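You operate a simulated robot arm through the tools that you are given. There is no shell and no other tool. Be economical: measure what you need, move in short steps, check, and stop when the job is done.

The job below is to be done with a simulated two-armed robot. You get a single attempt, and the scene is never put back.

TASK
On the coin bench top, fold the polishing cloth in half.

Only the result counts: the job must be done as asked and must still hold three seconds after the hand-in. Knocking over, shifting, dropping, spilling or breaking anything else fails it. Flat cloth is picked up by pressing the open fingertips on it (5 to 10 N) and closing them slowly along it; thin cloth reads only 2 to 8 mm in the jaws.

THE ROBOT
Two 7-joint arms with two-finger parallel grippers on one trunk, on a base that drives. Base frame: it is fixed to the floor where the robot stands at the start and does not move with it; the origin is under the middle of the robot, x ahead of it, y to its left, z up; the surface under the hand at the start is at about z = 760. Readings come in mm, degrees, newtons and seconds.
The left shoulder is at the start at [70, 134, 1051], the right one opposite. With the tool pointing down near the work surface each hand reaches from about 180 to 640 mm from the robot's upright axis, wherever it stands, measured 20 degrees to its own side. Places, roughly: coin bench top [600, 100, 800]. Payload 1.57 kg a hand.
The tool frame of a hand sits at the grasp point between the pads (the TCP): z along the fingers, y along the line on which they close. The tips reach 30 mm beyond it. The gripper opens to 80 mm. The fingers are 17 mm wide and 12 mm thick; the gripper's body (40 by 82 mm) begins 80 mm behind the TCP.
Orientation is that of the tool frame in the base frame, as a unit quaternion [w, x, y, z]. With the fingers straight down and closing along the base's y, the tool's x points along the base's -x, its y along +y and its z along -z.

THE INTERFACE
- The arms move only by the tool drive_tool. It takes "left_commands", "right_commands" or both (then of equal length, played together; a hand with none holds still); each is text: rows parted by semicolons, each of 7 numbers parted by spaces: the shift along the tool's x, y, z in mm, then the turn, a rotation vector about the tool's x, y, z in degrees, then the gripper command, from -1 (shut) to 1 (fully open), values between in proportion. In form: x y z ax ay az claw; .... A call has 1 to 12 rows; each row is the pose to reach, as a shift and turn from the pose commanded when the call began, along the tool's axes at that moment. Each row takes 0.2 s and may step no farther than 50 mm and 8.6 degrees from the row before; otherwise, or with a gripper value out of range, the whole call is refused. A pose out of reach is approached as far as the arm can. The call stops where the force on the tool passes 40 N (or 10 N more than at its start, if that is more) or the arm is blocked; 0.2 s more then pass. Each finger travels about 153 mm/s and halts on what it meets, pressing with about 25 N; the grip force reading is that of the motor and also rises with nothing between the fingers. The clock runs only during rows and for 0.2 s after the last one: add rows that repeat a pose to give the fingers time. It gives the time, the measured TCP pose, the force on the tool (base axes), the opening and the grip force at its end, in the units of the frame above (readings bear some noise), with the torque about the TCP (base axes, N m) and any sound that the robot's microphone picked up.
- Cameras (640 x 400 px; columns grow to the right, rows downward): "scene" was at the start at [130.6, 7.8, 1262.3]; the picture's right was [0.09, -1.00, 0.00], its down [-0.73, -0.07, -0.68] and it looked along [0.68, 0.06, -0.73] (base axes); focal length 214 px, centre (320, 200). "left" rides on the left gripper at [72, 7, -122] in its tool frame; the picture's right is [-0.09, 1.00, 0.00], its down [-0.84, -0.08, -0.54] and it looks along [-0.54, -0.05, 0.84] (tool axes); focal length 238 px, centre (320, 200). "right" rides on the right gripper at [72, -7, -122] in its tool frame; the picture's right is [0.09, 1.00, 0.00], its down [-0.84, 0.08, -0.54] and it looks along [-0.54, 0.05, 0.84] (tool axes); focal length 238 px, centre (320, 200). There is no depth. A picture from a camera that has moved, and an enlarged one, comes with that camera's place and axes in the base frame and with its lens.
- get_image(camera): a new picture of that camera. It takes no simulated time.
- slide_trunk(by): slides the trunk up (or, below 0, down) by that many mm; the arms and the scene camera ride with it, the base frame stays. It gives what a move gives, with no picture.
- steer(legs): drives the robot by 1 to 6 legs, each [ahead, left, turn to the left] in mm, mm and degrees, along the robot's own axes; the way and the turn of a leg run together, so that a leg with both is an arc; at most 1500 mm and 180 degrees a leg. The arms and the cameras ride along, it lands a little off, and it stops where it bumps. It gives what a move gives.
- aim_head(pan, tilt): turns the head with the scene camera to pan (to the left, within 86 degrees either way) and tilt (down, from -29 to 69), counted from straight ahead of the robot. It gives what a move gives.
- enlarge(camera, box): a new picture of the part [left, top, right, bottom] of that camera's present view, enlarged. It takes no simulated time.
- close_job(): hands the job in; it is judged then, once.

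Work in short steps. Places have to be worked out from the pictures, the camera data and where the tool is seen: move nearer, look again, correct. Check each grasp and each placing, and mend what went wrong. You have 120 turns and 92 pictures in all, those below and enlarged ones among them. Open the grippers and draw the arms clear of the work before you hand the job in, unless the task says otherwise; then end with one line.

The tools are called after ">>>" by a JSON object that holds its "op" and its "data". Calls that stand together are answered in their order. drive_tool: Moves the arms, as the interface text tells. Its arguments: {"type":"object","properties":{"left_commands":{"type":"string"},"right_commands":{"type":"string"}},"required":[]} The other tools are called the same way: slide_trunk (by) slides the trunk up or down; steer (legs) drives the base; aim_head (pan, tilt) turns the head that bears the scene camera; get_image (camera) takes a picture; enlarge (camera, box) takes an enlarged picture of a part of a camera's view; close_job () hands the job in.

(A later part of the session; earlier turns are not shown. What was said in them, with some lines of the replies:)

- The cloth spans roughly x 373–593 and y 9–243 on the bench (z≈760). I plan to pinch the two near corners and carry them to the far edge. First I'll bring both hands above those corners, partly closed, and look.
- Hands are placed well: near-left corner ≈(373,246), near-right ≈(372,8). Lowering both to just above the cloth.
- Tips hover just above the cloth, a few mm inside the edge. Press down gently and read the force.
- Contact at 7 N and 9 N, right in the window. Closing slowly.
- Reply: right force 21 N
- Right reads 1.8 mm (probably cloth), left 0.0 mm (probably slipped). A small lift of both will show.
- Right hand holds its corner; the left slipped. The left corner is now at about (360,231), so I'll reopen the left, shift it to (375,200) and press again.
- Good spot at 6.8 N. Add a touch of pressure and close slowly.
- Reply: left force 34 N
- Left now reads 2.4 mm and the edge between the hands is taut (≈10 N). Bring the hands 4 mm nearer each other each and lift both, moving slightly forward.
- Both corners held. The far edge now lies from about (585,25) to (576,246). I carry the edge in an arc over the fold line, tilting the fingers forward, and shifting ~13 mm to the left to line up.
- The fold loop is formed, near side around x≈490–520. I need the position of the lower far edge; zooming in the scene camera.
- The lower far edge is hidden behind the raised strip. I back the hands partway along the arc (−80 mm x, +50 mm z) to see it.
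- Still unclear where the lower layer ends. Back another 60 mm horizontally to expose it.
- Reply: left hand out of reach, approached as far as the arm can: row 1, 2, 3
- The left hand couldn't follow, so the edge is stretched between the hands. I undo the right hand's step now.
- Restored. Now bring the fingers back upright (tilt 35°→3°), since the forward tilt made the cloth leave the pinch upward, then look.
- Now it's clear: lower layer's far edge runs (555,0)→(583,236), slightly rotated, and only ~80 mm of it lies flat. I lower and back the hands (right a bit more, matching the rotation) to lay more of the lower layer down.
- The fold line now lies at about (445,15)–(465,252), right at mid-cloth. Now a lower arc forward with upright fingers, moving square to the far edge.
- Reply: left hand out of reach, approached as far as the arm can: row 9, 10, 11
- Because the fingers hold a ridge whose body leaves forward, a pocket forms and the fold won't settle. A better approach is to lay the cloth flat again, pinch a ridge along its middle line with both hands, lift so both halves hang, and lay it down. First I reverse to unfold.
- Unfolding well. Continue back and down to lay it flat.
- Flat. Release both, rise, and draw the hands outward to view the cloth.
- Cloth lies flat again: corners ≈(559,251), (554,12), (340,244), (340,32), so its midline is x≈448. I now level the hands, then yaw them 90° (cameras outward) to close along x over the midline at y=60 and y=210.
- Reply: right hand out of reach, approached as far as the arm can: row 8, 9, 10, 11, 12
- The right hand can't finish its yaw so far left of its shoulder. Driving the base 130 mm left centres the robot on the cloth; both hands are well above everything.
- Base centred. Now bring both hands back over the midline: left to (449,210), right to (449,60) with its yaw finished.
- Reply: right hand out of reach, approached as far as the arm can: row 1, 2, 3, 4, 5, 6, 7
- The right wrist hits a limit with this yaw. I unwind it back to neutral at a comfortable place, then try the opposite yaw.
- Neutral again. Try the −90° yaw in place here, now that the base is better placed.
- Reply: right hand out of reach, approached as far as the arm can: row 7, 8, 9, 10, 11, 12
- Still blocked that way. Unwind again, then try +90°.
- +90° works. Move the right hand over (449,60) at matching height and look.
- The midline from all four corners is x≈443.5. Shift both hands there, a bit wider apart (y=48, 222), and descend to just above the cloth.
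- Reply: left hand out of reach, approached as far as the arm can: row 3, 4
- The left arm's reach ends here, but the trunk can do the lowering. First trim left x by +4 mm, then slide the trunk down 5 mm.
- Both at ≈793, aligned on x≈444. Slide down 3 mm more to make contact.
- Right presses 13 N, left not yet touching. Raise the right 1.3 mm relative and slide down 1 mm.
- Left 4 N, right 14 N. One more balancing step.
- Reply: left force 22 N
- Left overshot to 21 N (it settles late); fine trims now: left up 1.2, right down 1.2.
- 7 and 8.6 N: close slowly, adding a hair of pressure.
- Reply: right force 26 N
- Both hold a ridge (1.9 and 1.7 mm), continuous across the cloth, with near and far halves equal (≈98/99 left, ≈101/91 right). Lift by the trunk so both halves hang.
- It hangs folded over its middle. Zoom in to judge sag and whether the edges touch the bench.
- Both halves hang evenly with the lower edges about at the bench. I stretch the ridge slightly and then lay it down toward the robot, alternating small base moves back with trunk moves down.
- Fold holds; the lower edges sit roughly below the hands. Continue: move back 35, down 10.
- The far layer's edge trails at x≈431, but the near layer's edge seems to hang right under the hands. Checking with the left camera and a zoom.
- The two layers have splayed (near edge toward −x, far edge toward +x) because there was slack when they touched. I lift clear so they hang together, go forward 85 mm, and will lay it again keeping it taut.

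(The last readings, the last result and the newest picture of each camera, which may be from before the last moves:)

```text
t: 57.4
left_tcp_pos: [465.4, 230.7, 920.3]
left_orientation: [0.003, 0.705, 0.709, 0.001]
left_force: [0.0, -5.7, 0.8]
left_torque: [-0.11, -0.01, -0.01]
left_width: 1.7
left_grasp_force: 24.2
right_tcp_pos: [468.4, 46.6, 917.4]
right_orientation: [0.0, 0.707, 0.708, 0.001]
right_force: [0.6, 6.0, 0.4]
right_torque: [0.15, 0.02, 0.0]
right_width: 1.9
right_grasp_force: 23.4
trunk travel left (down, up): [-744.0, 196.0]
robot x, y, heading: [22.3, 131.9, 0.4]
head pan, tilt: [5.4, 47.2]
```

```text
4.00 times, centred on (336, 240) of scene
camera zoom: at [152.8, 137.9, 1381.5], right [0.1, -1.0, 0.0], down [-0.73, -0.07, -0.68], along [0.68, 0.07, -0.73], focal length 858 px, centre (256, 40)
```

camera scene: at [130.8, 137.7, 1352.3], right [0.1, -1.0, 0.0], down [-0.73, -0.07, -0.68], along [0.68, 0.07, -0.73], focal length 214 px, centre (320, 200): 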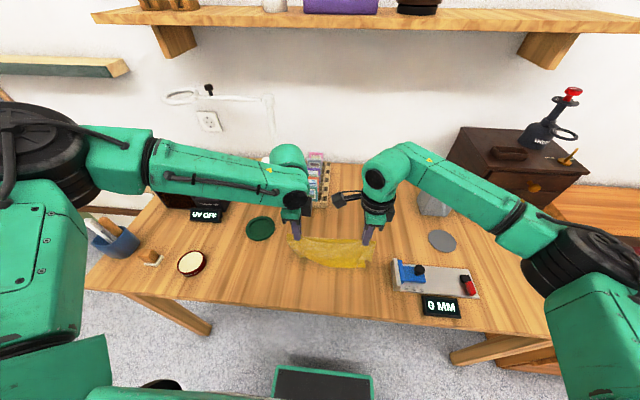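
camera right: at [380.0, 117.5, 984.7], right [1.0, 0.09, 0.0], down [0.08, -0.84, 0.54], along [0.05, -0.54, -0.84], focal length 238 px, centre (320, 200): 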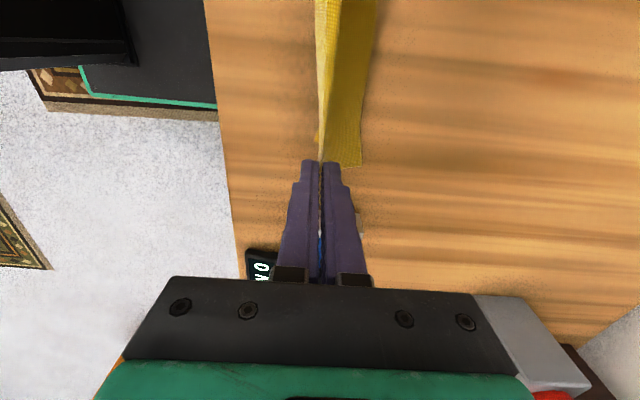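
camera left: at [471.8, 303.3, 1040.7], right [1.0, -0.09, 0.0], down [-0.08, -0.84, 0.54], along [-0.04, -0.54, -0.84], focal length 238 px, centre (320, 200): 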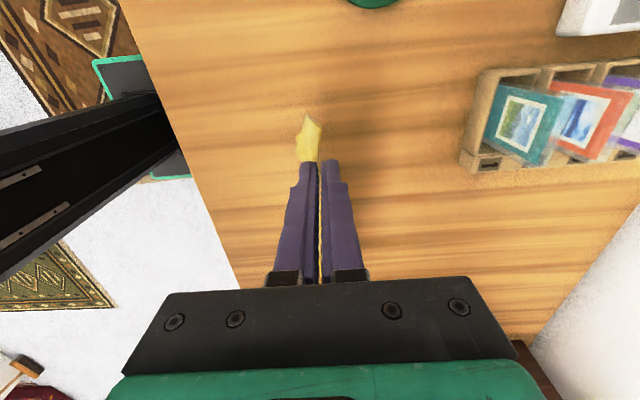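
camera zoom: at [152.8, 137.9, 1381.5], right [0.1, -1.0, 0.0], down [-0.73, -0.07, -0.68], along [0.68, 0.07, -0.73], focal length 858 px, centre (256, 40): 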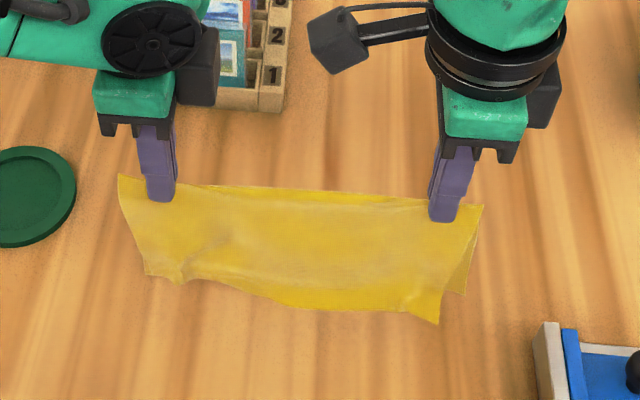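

Both layers hang together again. Lower until the edges just touch, then back first before each lowering so both trail forward.

>>> {"op": "slide_trunk", "data": {"by": -14}}

>>> {"op": "steer", "data": {"legs": [[-30, 0, 0]]}}

>>> {"op": "slide_trunk", "data": {"by": -9}}

>>> {"op": "steer", "data": {"legs": [[-25, 0, 0]]}}

>>> {"op": "get_image", "data": {"camera": "left"}}

>>> {"op": "get_image", "data": {"camera": "right"}}

```text
t: 58.0
left_tcp_pos: [466.5, 230.0, 904.0]
left_orientation: [0.002, 0.706, 0.708, -0.001]
left_force: [-1.0, -3.5, 0.3]
left_torque: [-0.11, -0.02, 0.03]
left_width: 1.6
left_grasp_force: 23.2
right_tcp_pos: [469.5, 46.1, 903.6]
right_orientation: [-0.001, 0.706, 0.708, -0.001]
right_force: [0.3, 2.8, -0.5]
right_torque: [0.13, -0.01, 0.04]
right_width: 1.8
right_grasp_force: 23.9
trunk travel left (down, up): [-730.0, 210.0]
robot x, y, heading: [22.3, 130.4, 0.0]
head pan, tilt: [5.4, 47.2]
```

```text
t: 58.9
left_tcp_pos: [439.4, 230.6, 902.6]
left_orientation: [0.0, 0.706, 0.708, -0.001]
left_force: [-0.2, -4.7, -0.9]
left_torque: [-0.13, 0.0, 0.01]
left_width: 1.8
left_grasp_force: 23.3
right_tcp_pos: [442.4, 45.4, 903.5]
right_orientation: [-0.001, 0.706, 0.708, -0.002]
right_force: [0.3, 4.7, 0.2]
right_torque: [0.14, 0.04, 0.06]
right_width: 1.5
right_grasp_force: 22.9
trunk travel left (down, up): [-730.0, 210.0]
robot x, y, heading: [-6.3, 131.3, 0.3]
head pan, tilt: [5.4, 47.2]
```

```text
t: 59.5
left_tcp_pos: [436.6, 229.9, 894.9]
left_orientation: [0.002, 0.706, 0.708, 0.0]
left_force: [-0.2, -4.2, 0.1]
left_torque: [-0.12, -0.01, -0.03]
left_width: 1.6
left_grasp_force: 23.7
right_tcp_pos: [437.8, 46.0, 894.5]
right_orientation: [-0.001, 0.706, 0.708, -0.001]
right_force: [-0.4, 3.8, -0.4]
right_torque: [0.08, 0.03, 0.0]
right_width: 1.8
right_grasp_force: 23.4
trunk travel left (down, up): [-721.0, 219.0]
robot x, y, heading: [-4.1, 131.4, -0.2]
head pan, tilt: [5.4, 47.2]
```

```text
t: 60.3
left_tcp_pos: [414.2, 230.1, 893.5]
left_orientation: [0.001, 0.706, 0.709, -0.002]
left_force: [0.6, -4.5, 0.0]
left_torque: [-0.11, 0.06, 0.0]
left_width: 1.7
left_grasp_force: 23.5
right_tcp_pos: [415.3, 46.0, 893.2]
right_orientation: [0.0, 0.706, 0.708, -0.002]
right_force: [-0.5, 4.7, -0.2]
right_torque: [0.14, 0.03, 0.05]
right_width: 1.9
right_grasp_force: 23.5
trunk travel left (down, up): [-721.0, 219.0]
robot x, y, heading: [-35.0, 128.9, 0.3]
head pan, tilt: [5.4, 47.2]
```

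```text
28 pictures are left
camera left: at [421.1, 302.9, 1015.3], right [1.0, -0.09, 0.0], down [-0.07, -0.84, 0.54], along [-0.05, -0.54, -0.84], focal length 238 px, centre (320, 200)
```

left: 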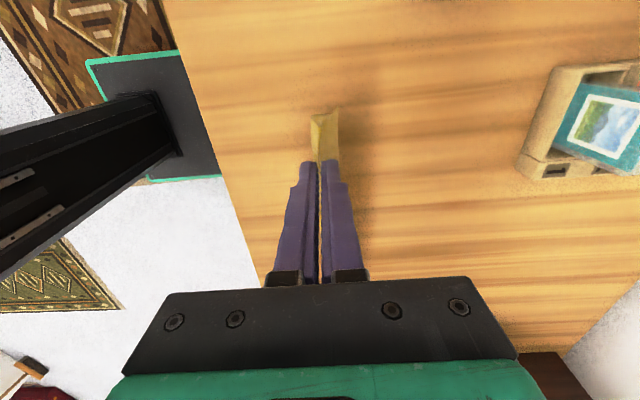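

```text
27 pictures are left
camera right: at [410.7, 117.5, 1015.2], right [1.0, 0.09, 0.0], down [0.08, -0.84, 0.54], along [0.05, -0.54, -0.84], focal length 238 px, centre (320, 200)
```

right: 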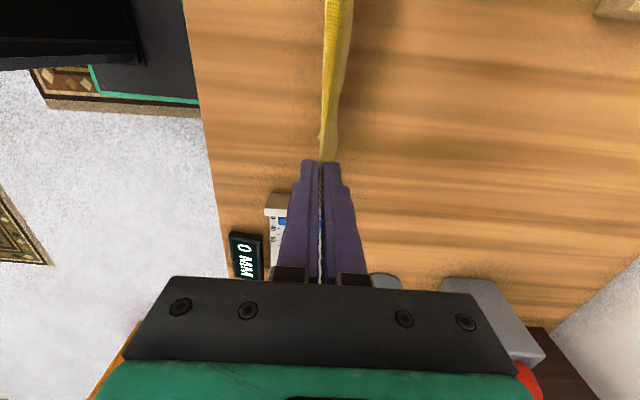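

Layers trail together nicely. To lay it in one smooth diagonal motion with the arms I need downward arm range: raise the arms 85, lower the trunk 85, and drive forward 40 for room.

>>> {"op": "drive_tool", "data": {"left_commands": "0 0 -22 0 0 0 -1;0 0 -44 0 0 0 -1;0 0 -66 0 0 0 -1;0 0 -85 0 0 0 -1;0 0 -85 0 0 0 -1", "right_commands": "0 0 -22 0 0 0 -1;0 0 -44 0 0 0 -1;0 0 -66 0 0 0 -1;0 0 -85 0 0 0 -1;0 0 -85 0 0 0 -1"}}

>>> {"op": "steer", "data": {"legs": [[40, 0, 0]]}}

>>> {"op": "slide_trunk", "data": {"by": -80}}

>>> {"op": "get_image", "data": {"camera": "left"}}

>>> {"op": "enlarge", "data": {"camera": "scene", "box": [240, 150, 432, 270]}}

```text
t: 61.5
left_tcp_pos: [408.1, 230.4, 980.4]
left_orientation: [0.002, 0.706, 0.709, 0.0]
left_force: [-0.2, -4.3, -0.2]
left_torque: [-0.11, 0.02, -0.01]
left_width: 1.6
left_grasp_force: 23.9
right_tcp_pos: [414.1, 46.7, 981.1]
right_orientation: [0.0, 0.707, 0.708, 0.0]
right_force: [0.6, 3.1, -0.2]
right_torque: [0.09, 0.01, -0.01]
right_width: 1.6
right_grasp_force: 23.2
trunk travel left (down, up): [-721.0, 219.0]
robot x, y, heading: [-33.2, 128.2, 0.1]
head pan, tilt: [5.4, 47.2]
```

```text
t: 62.4
left_tcp_pos: [445.3, 232.5, 983.1]
left_orientation: [0.003, 0.705, 0.709, 0.002]
left_force: [-0.3, -2.4, 0.3]
left_torque: [-0.13, -0.05, 0.01]
left_width: 1.6
left_grasp_force: 23.7
right_tcp_pos: [449.4, 48.0, 982.7]
right_orientation: [0.002, 0.706, 0.708, 0.002]
right_force: [-0.3, 2.6, 0.3]
right_torque: [0.09, -0.02, 0.01]
right_width: 1.7
right_grasp_force: 23.1
trunk travel left (down, up): [-721.0, 219.0]
robot x, y, heading: [10.5, 127.9, 0.2]
head pan, tilt: [5.4, 47.2]
```

```text
t: 63.5
left_tcp_pos: [448.8, 230.3, 901.0]
left_orientation: [0.002, 0.706, 0.709, 0.0]
left_force: [0.0, -2.7, -0.3]
left_torque: [-0.1, 0.0, 0.0]
left_width: 1.7
left_grasp_force: 23.2
right_tcp_pos: [453.5, 47.0, 901.7]
right_orientation: [0.0, 0.706, 0.708, -0.001]
right_force: [0.3, 3.5, 0.2]
right_torque: [0.07, 0.03, 0.0]
right_width: 1.8
right_grasp_force: 23.2
trunk travel left (down, up): [-641.0, 299.0]
robot x, y, heading: [13.1, 125.6, 0.2]
head pan, tilt: [5.4, 47.2]
```

```text
26 pictures are left
camera left: at [455.3, 304.1, 1022.2], right [1.0, -0.09, 0.0], down [-0.07, -0.84, 0.54], along [-0.05, -0.54, -0.84], focal length 238 px, centre (320, 200)
```

left: 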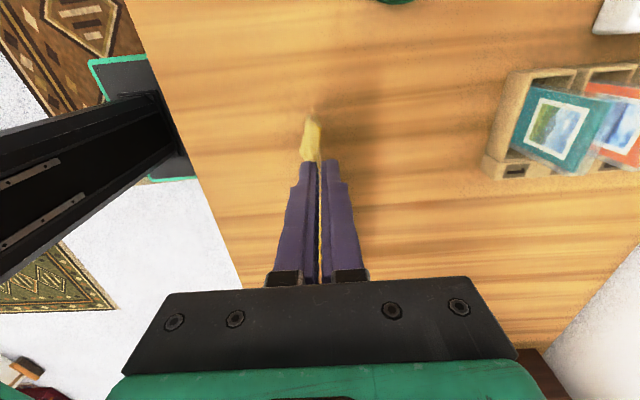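

```text
3.33 times, centred on (336, 210) of scene
camera zoom: at [139.5, 137.9, 1278.3], right [0.1, -1.0, 0.0], down [-0.73, -0.07, -0.68], along [0.68, 0.07, -0.73], focal length 715 px, centre (267, 167)
```

zoom: 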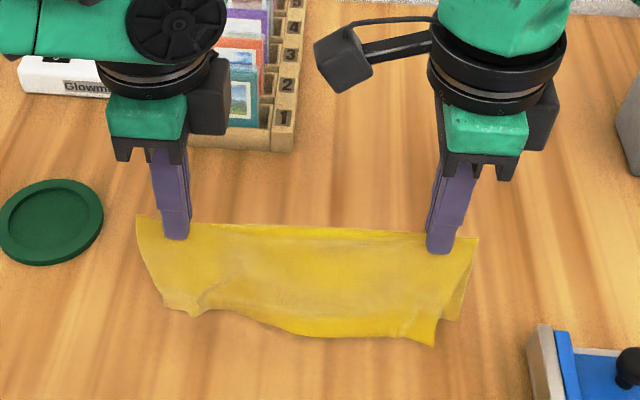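

Ready: tips at z≈871, x≈451, layers together. One smooth diagonal: back ~95 and down ~74 along the taut arc.

>>> {"op": "drive_tool", "data": {"left_commands": "0 -15 4 0 0 0 -1;0 -32 10 0 0 0 -1;0 -48 20 0 0 0 -1;0 -62 32 0 0 0 -1;0 -75 46 0 0 0 -1;0 -86 60 0 0 0 -1;0 -95 74 0 0 0 -1", "right_commands": "0 -15 4 0 0 0 -1;0 -33 10 0 0 0 -1;0 -50 20 0 0 0 -1;0 -65 32 0 0 0 -1;0 -78 46 0 0 0 -1;0 -89 60 0 0 0 -1;0 -98 74 0 0 0 -1"}}

>>> {"op": "get_image", "data": {"camera": "left"}}

>>> {"op": "get_image", "data": {"camera": "right"}}

>>> {"op": "enlarge", "data": {"camera": "scene", "box": [240, 180, 432, 300]}}

```text
t: 65.1
left_tcp_pos: [353.2, 229.4, 826.2]
left_orientation: [0.003, 0.706, 0.708, 0.0]
left_force: [0.0, -2.9, -1.3]
left_torque: [-0.1, 0.03, 0.01]
left_width: 1.7
left_grasp_force: 23.4
right_tcp_pos: [354.9, 46.5, 826.4]
right_orientation: [0.0, 0.707, 0.708, 0.0]
right_force: [0.1, 2.5, 0.2]
right_torque: [0.08, 0.0, -0.01]
right_width: 1.8
right_grasp_force: 23.7
trunk travel left (down, up): [-641.0, 299.0]
robot x, y, heading: [12.0, 131.8, 0.2]
head pan, tilt: [5.4, 47.2]
```

```text
24 pictures are left
camera left: at [359.0, 302.6, 947.7], right [1.0, -0.09, 0.0], down [-0.08, -0.84, 0.54], along [-0.04, -0.54, -0.84], focal length 238 px, centre (320, 200)
```

left: 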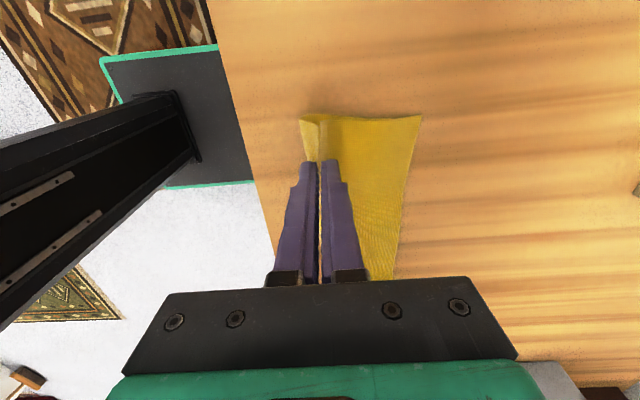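

```text
23 pictures are left
camera right: at [349.1, 118.0, 948.3], right [1.0, 0.09, 0.0], down [0.08, -0.84, 0.54], along [0.05, -0.54, -0.84], focal length 238 px, centre (320, 200)
```

right: 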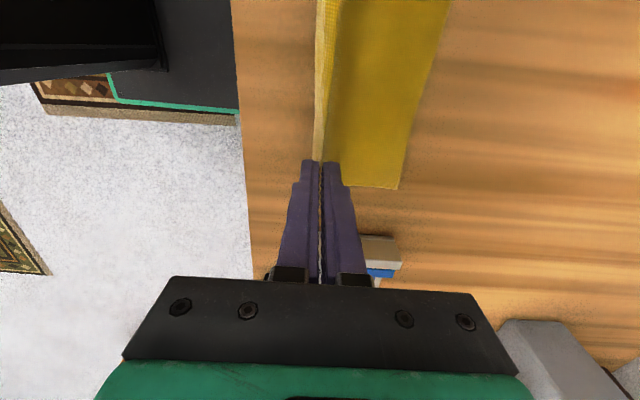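

```text
3.33 times, centred on (336, 240) of scene
camera zoom: at [139.4, 137.8, 1278.4], right [0.1, -1.0, 0.0], down [-0.73, -0.07, -0.68], along [0.68, 0.07, -0.73], focal length 715 px, centre (267, 67)
```

zoom: 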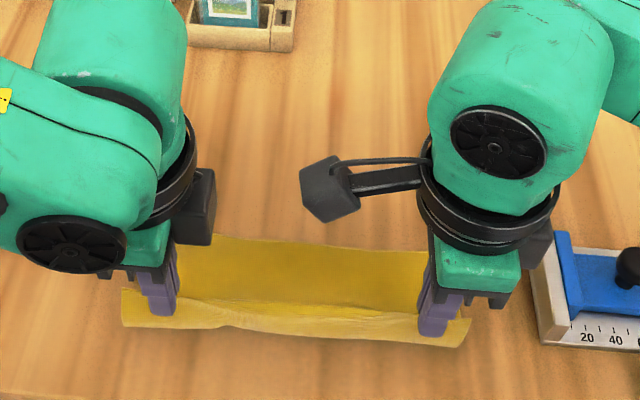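

Far layer lies forward to x≈430. I need to see whether the near layer lies forward beneath it; zooming both wrist views.

>>> {"op": "enlarge", "data": {"camera": "left", "box": [260, 90, 460, 215]}}

>>> {"op": "enlarge", "data": {"camera": "right", "box": [260, 80, 460, 205]}}

```text
3.20 times, centred on (360, 152) of left
camera zoom: at [359.0, 302.6, 947.7], right [1.0, -0.09, 0.0], down [-0.08, -0.84, 0.54], along [-0.04, -0.54, -0.84], focal length 763 px, centre (192, 352)
```

zoom: 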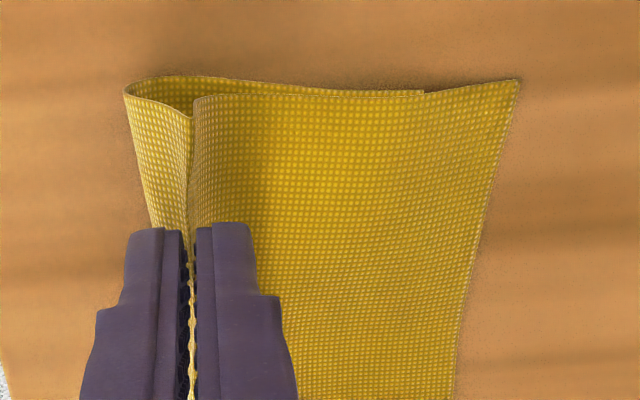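

```text
3.20 times, centred on (360, 142) of right
camera zoom: at [349.1, 118.0, 948.3], right [1.0, 0.09, 0.0], down [0.08, -0.84, 0.54], along [0.05, -0.54, -0.84], focal length 763 px, centre (192, 384)
```

zoom: 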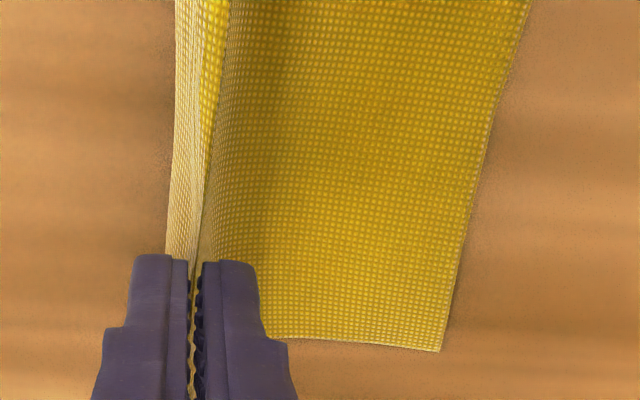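

Very good: the near layer loops under and lies forward beneath the far one, its edge at ≈412 versus ≈435 for the far edge. Pulling the fold back ~38 mm while lowering will take up the slack and bring the edges together.

>>> {"op": "drive_tool", "data": {"left_commands": "0 -6 2 0 0 0 -1;0 -12 5 0 0 0 -1;0 -18 9 0 0 0 -1;0 -24 14 0 0 0 -1;0 -30 19 0 0 0 -1;0 -35 24 0 0 0 -1;0 -38 28 0 0 0 -1;0 -38 28 0 0 0 -1", "right_commands": "0 -6 2 0 0 0 -1;0 -12 5 0 0 0 -1;0 -18 9 0 0 0 -1;0 -24 14 0 0 0 -1;0 -30 19 0 0 0 -1;0 -35 24 0 0 0 -1;0 -38 28 0 0 0 -1;0 -38 28 0 0 0 -1"}}

>>> {"op": "enlarge", "data": {"camera": "left", "box": [260, 90, 500, 240]}}

>>> {"op": "enlarge", "data": {"camera": "right", "box": [220, 60, 476, 220]}}

```text
t: 66.9
left_tcp_pos: [329.1, 227.6, 804.2]
left_orientation: [0.002, 0.705, 0.709, 0.001]
left_force: [-0.9, -0.5, 0.0]
left_torque: [-0.02, -0.01, 0.02]
left_width: 1.8
left_grasp_force: 24.0
left hand out of reach, approached as far as the arm can: row 5, 6, 7, 8
right_tcp_pos: [316.9, 45.8, 798.3]
right_orientation: [0.0, 0.706, 0.708, 0.0]
right_force: [0.3, 0.1, 0.0]
right_torque: [0.01, -0.01, -0.03]
right_width: 1.6
right_grasp_force: 23.4
trunk travel left (down, up): [-641.0, 299.0]
robot x, y, heading: [10.4, 132.1, 0.1]
head pan, tilt: [5.4, 47.2]
```

```text
2.67 times, centred on (380, 165) of left
camera zoom: at [335.3, 301.0, 925.0], right [1.0, -0.09, 0.0], down [-0.08, -0.84, 0.54], along [-0.04, -0.54, -0.84], focal length 636 px, centre (160, 293)
```

zoom: 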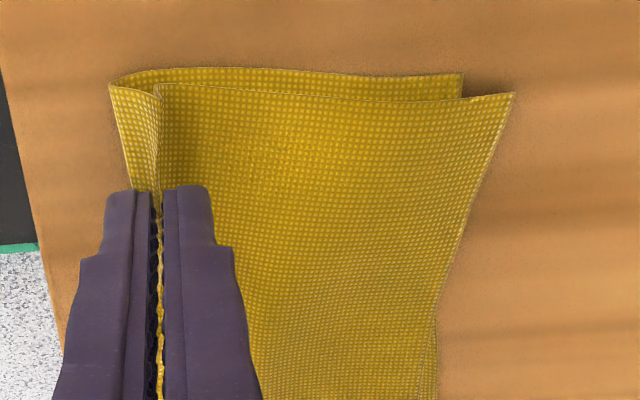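

```text
2.50 times, centred on (348, 140) of right
camera zoom: at [310.5, 118.5, 920.7], right [1.0, 0.09, 0.0], down [0.08, -0.84, 0.54], along [0.05, -0.54, -0.84], focal length 596 px, centre (250, 350)
```

zoom: 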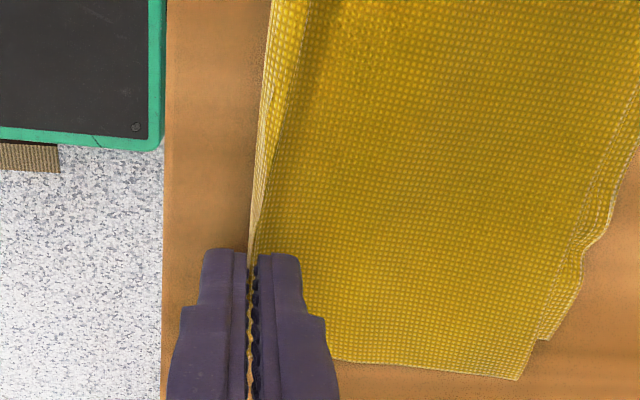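

Right edges now agree within ~5 mm; left differs by ~14 mm since that arm ran out of reach. I let the right hand ease forward 12 mm/up 5, then base back 12 and trunk down 6, so only the left gets pulled.

>>> {"op": "drive_tool", "data": {"right_commands": "0 6 -3 0 0 0 -1;0 12 -5 0 0 0 -1"}}

>>> {"op": "steer", "data": {"legs": [[-13, 0, 0]]}}

>>> {"op": "slide_trunk", "data": {"by": -7}}

>>> {"op": "enlarge", "data": {"camera": "left", "box": [260, 90, 500, 240]}}

>>> {"op": "enlarge", "data": {"camera": "right", "box": [220, 60, 476, 220]}}

```text
t: 67.5
left_tcp_pos: [328.5, 227.8, 802.5]
left_orientation: [0.001, 0.705, 0.709, 0.0]
left_force: [0.1, -1.1, -0.4]
left_torque: [0.0, 0.02, 0.01]
left_width: 1.7
left_grasp_force: 23.3
right_tcp_pos: [330.4, 47.5, 803.6]
right_orientation: [0.0, 0.706, 0.708, 0.0]
right_force: [-0.5, 0.1, 0.4]
right_torque: [0.01, -0.02, 0.03]
right_width: 1.7
right_grasp_force: 23.5
trunk travel left (down, up): [-641.0, 299.0]
robot x, y, heading: [6.7, 128.3, -0.1]
head pan, tilt: [5.4, 47.2]
```

```text
t: 68.3
left_tcp_pos: [316.0, 227.3, 802.6]
left_orientation: [0.002, 0.705, 0.709, -0.001]
left_force: [-0.7, -0.1, -0.4]
left_torque: [-0.01, 0.02, -0.03]
left_width: 1.4
left_grasp_force: 23.9
right_tcp_pos: [318.1, 46.6, 803.3]
right_orientation: [0.0, 0.706, 0.708, 0.0]
right_force: [-0.3, -0.3, -0.3]
right_torque: [0.02, 0.02, 0.03]
right_width: 1.8
right_grasp_force: 23.7
trunk travel left (down, up): [-641.0, 299.0]
robot x, y, heading: [-3.7, 129.9, -0.2]
head pan, tilt: [5.4, 47.2]
```

```text
t: 68.8
left_tcp_pos: [316.1, 228.1, 797.2]
left_orientation: [0.002, 0.705, 0.709, 0.0]
left_force: [0.1, -0.3, 2.7]
left_torque: [-0.05, -0.02, -0.02]
left_width: 1.8
left_grasp_force: 23.3
right_tcp_pos: [315.9, 46.3, 798.1]
right_orientation: [0.0, 0.706, 0.708, 0.001]
right_force: [0.1, 1.2, -0.3]
right_torque: [0.03, -0.01, 0.02]
right_width: 1.7
right_grasp_force: 23.3
trunk travel left (down, up): [-634.0, 306.0]
robot x, y, heading: [-2.9, 126.4, 0.2]
head pan, tilt: [5.4, 47.2]
```

```text
2.67 times, centred on (380, 165) of left
camera zoom: at [322.4, 301.0, 918.2], right [1.0, -0.09, 0.0], down [-0.08, -0.84, 0.54], along [-0.04, -0.54, -0.84], focal length 636 px, centre (160, 293)
```

zoom: 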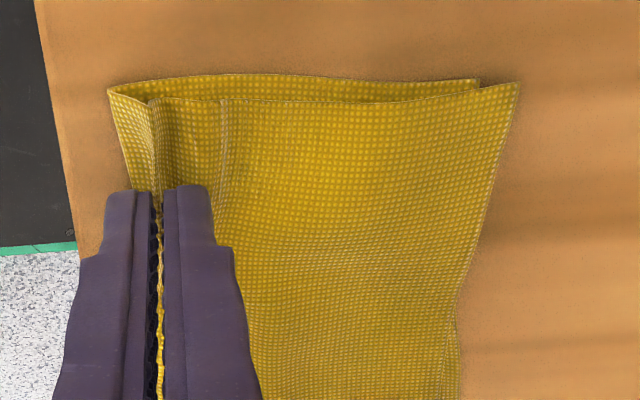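

```text
2.50 times, centred on (348, 140) of right
camera zoom: at [310.6, 118.7, 918.7], right [1.0, 0.1, 0.0], down [0.08, -0.84, 0.54], along [0.05, -0.54, -0.84], focal length 596 px, centre (250, 350)
```

zoom: 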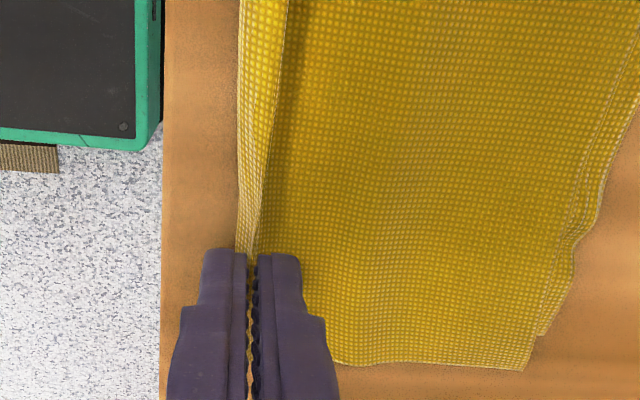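

Left edges now within ~9 mm and right within ~5 mm. Release gently with a small opening and lift straight up.

>>> {"op": "drive_tool", "data": {"left_commands": "0 0 0 0 0 0 -0.85;0 0 0 0 0 0 -0.7;0 0 0 0 0 0 -0.55;0 0 -5 0 0 0 -0.55;0 0 -20 0 0 0 -0.55;0 0 -50 0 0 0 -0.55;0 0 -90 0 0 0 -0.55;0 0 -120 0 0 0 -0.55;0 0 -120 0 0 0 -0.55", "right_commands": "0 0 0 0 0 0 -0.85;0 0 0 0 0 0 -0.7;0 0 0 0 0 0 -0.55;0 0 -5 0 0 0 -0.55;0 0 -20 0 0 0 -0.55;0 0 -50 0 0 0 -0.55;0 0 -90 0 0 0 -0.55;0 0 -120 0 0 0 -0.55;0 0 -120 0 0 0 -0.55"}}

>>> {"op": "get_image", "data": {"camera": "left"}}

>>> {"op": "get_image", "data": {"camera": "right"}}

>>> {"op": "enlarge", "data": {"camera": "scene", "box": [230, 180, 438, 310]}}

```text
t: 70.8
left_tcp_pos: [315.2, 228.5, 921.3]
left_orientation: [0.002, 0.705, 0.709, 0.0]
left_force: [0.2, 0.2, -0.5]
left_torque: [-0.03, 0.0, 0.0]
left_width: 18.0
left_grasp_force: 0.1
left hand out of reach, approached as far as the arm can: row 6
right_tcp_pos: [316.7, 45.0, 917.8]
right_orientation: [-0.002, 0.706, 0.708, 0.001]
right_force: [0.5, -1.6, -0.5]
right_torque: [0.02, -0.01, -0.04]
right_width: 17.8
right_grasp_force: 0.1
trunk travel left (down, up): [-634.0, 306.0]
robot x, y, heading: [-7.0, 127.4, 0.1]
head pan, tilt: [5.4, 47.2]
```

```text
15 pictures are left
camera left: at [321.5, 301.2, 1042.2], right [1.0, -0.09, 0.0], down [-0.07, -0.84, 0.54], along [-0.05, -0.54, -0.84], focal length 238 px, centre (320, 200)
```

left: 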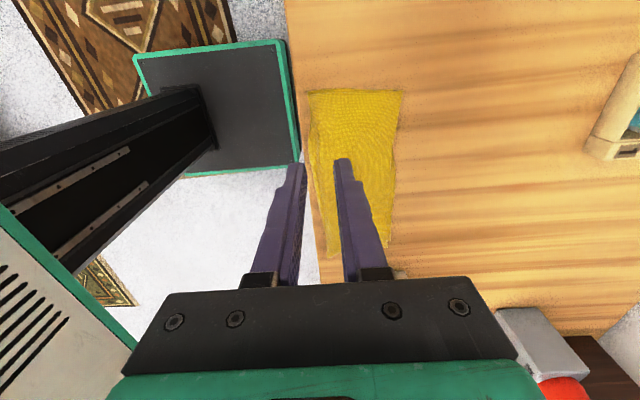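

```text
14 pictures are left
camera right: at [310.2, 117.6, 1038.9], right [1.0, 0.1, 0.0], down [0.08, -0.84, 0.54], along [0.05, -0.54, -0.84], focal length 238 px, centre (320, 200)
```

right: 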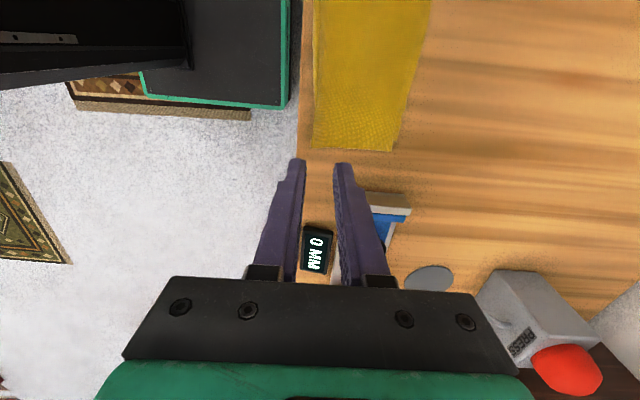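

```text
3.08 times, centred on (334, 245) of scene
camera zoom: at [126.6, 137.5, 1271.3], right [0.1, -1.0, 0.0], down [-0.73, -0.07, -0.68], along [0.68, 0.07, -0.73], focal length 660 px, centre (277, 62)
```

zoom: 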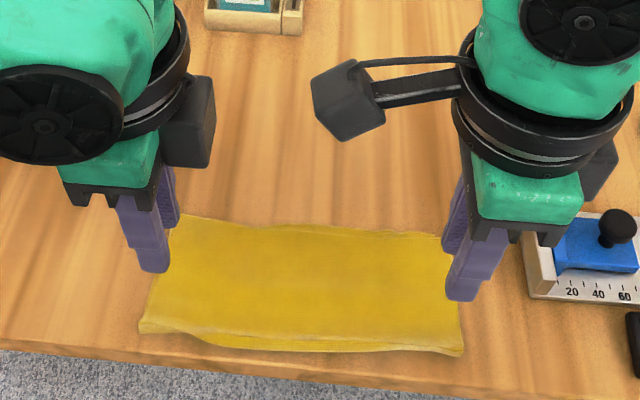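

The cloth is folded in half. Draw the hands outward and up and inspect the result.

>>> {"op": "drive_tool", "data": {"left_commands": "40 0 -20 0 0 0 -0.55;80 0 -30 0 0 0 -0.55;110 0 -30 0 0 0 0;110 0 -30 0 0 0 0", "right_commands": "-40 0 -20 0 0 0 -0.55;-80 0 -30 0 0 0 -0.55;-110 0 -30 0 0 0 0;-110 0 -30 0 0 0 0"}}

>>> {"op": "enlarge", "data": {"camera": "scene", "box": [250, 200, 410, 300]}}

>>> {"op": "get_image", "data": {"camera": "left"}}

>>> {"op": "get_image", "data": {"camera": "right"}}

```text
t: 71.8
left_tcp_pos: [315.4, 338.2, 947.6]
left_orientation: [0.0, 0.705, 0.709, 0.001]
left_force: [0.2, -0.2, 0.4]
left_torque: [0.01, 0.01, -0.02]
left_width: 39.9
left_grasp_force: 0.1
right_tcp_pos: [318.2, -63.0, 946.4]
right_orientation: [0.0, 0.706, 0.709, 0.0]
right_force: [-0.8, -0.2, -0.8]
right_torque: [0.02, -0.04, -0.03]
right_width: 40.3
right_grasp_force: 0.1
trunk travel left (down, up): [-634.0, 306.0]
robot x, y, heading: [-3.9, 127.7, 0.4]
head pan, tilt: [5.4, 47.2]
```

```text
4.00 times, centred on (330, 250) of scene
camera zoom: at [126.7, 137.9, 1271.3], right [0.1, -1.0, 0.0], down [-0.73, -0.07, -0.68], along [0.68, 0.07, -0.73], focal length 858 px, centre (280, 0)
```

zoom: 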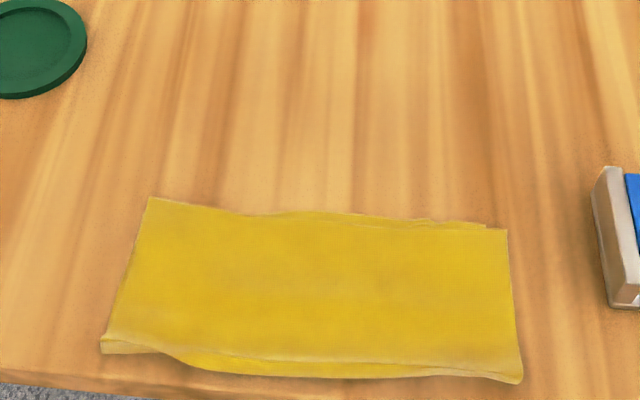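

```text
11 pictures are left
camera left: at [321.9, 411.3, 1071.0], right [1.0, -0.09, 0.0], down [-0.07, -0.84, 0.54], along [-0.05, -0.54, -0.84], focal length 238 px, centre (320, 200)
```

left: 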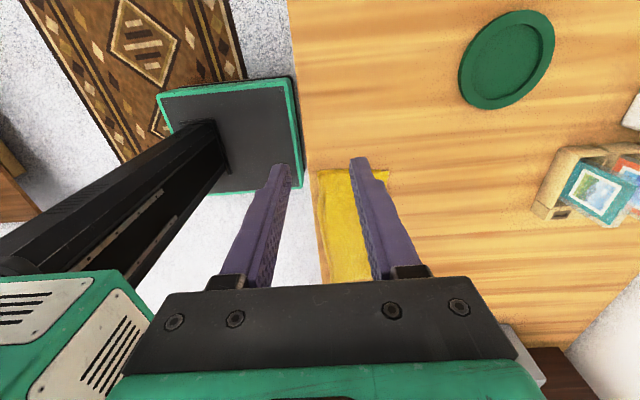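

```text
10 pictures are left
camera right: at [310.9, 9.3, 1068.5], right [1.0, 0.1, 0.0], down [0.08, -0.84, 0.54], along [0.05, -0.54, -0.84], focal length 238 px, centre (320, 200)
```

right: 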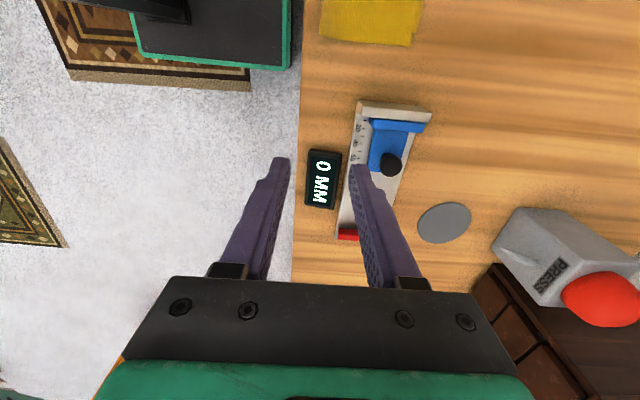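

The cloth lies folded in half, its edges together and both hands open and clear. The neighbouring things I can see look untouched (the gauge still reads 0 MM). Handing in.

>>> {"op": "close_job", "data": {}}

```text
The job is handed in.
```

The polishing cloth is folded in half on the bench top. Its edges meet to within about 10 mm, and the fold is near the front of the bench. I saw nothing else moved, and both grippers are open and clear.
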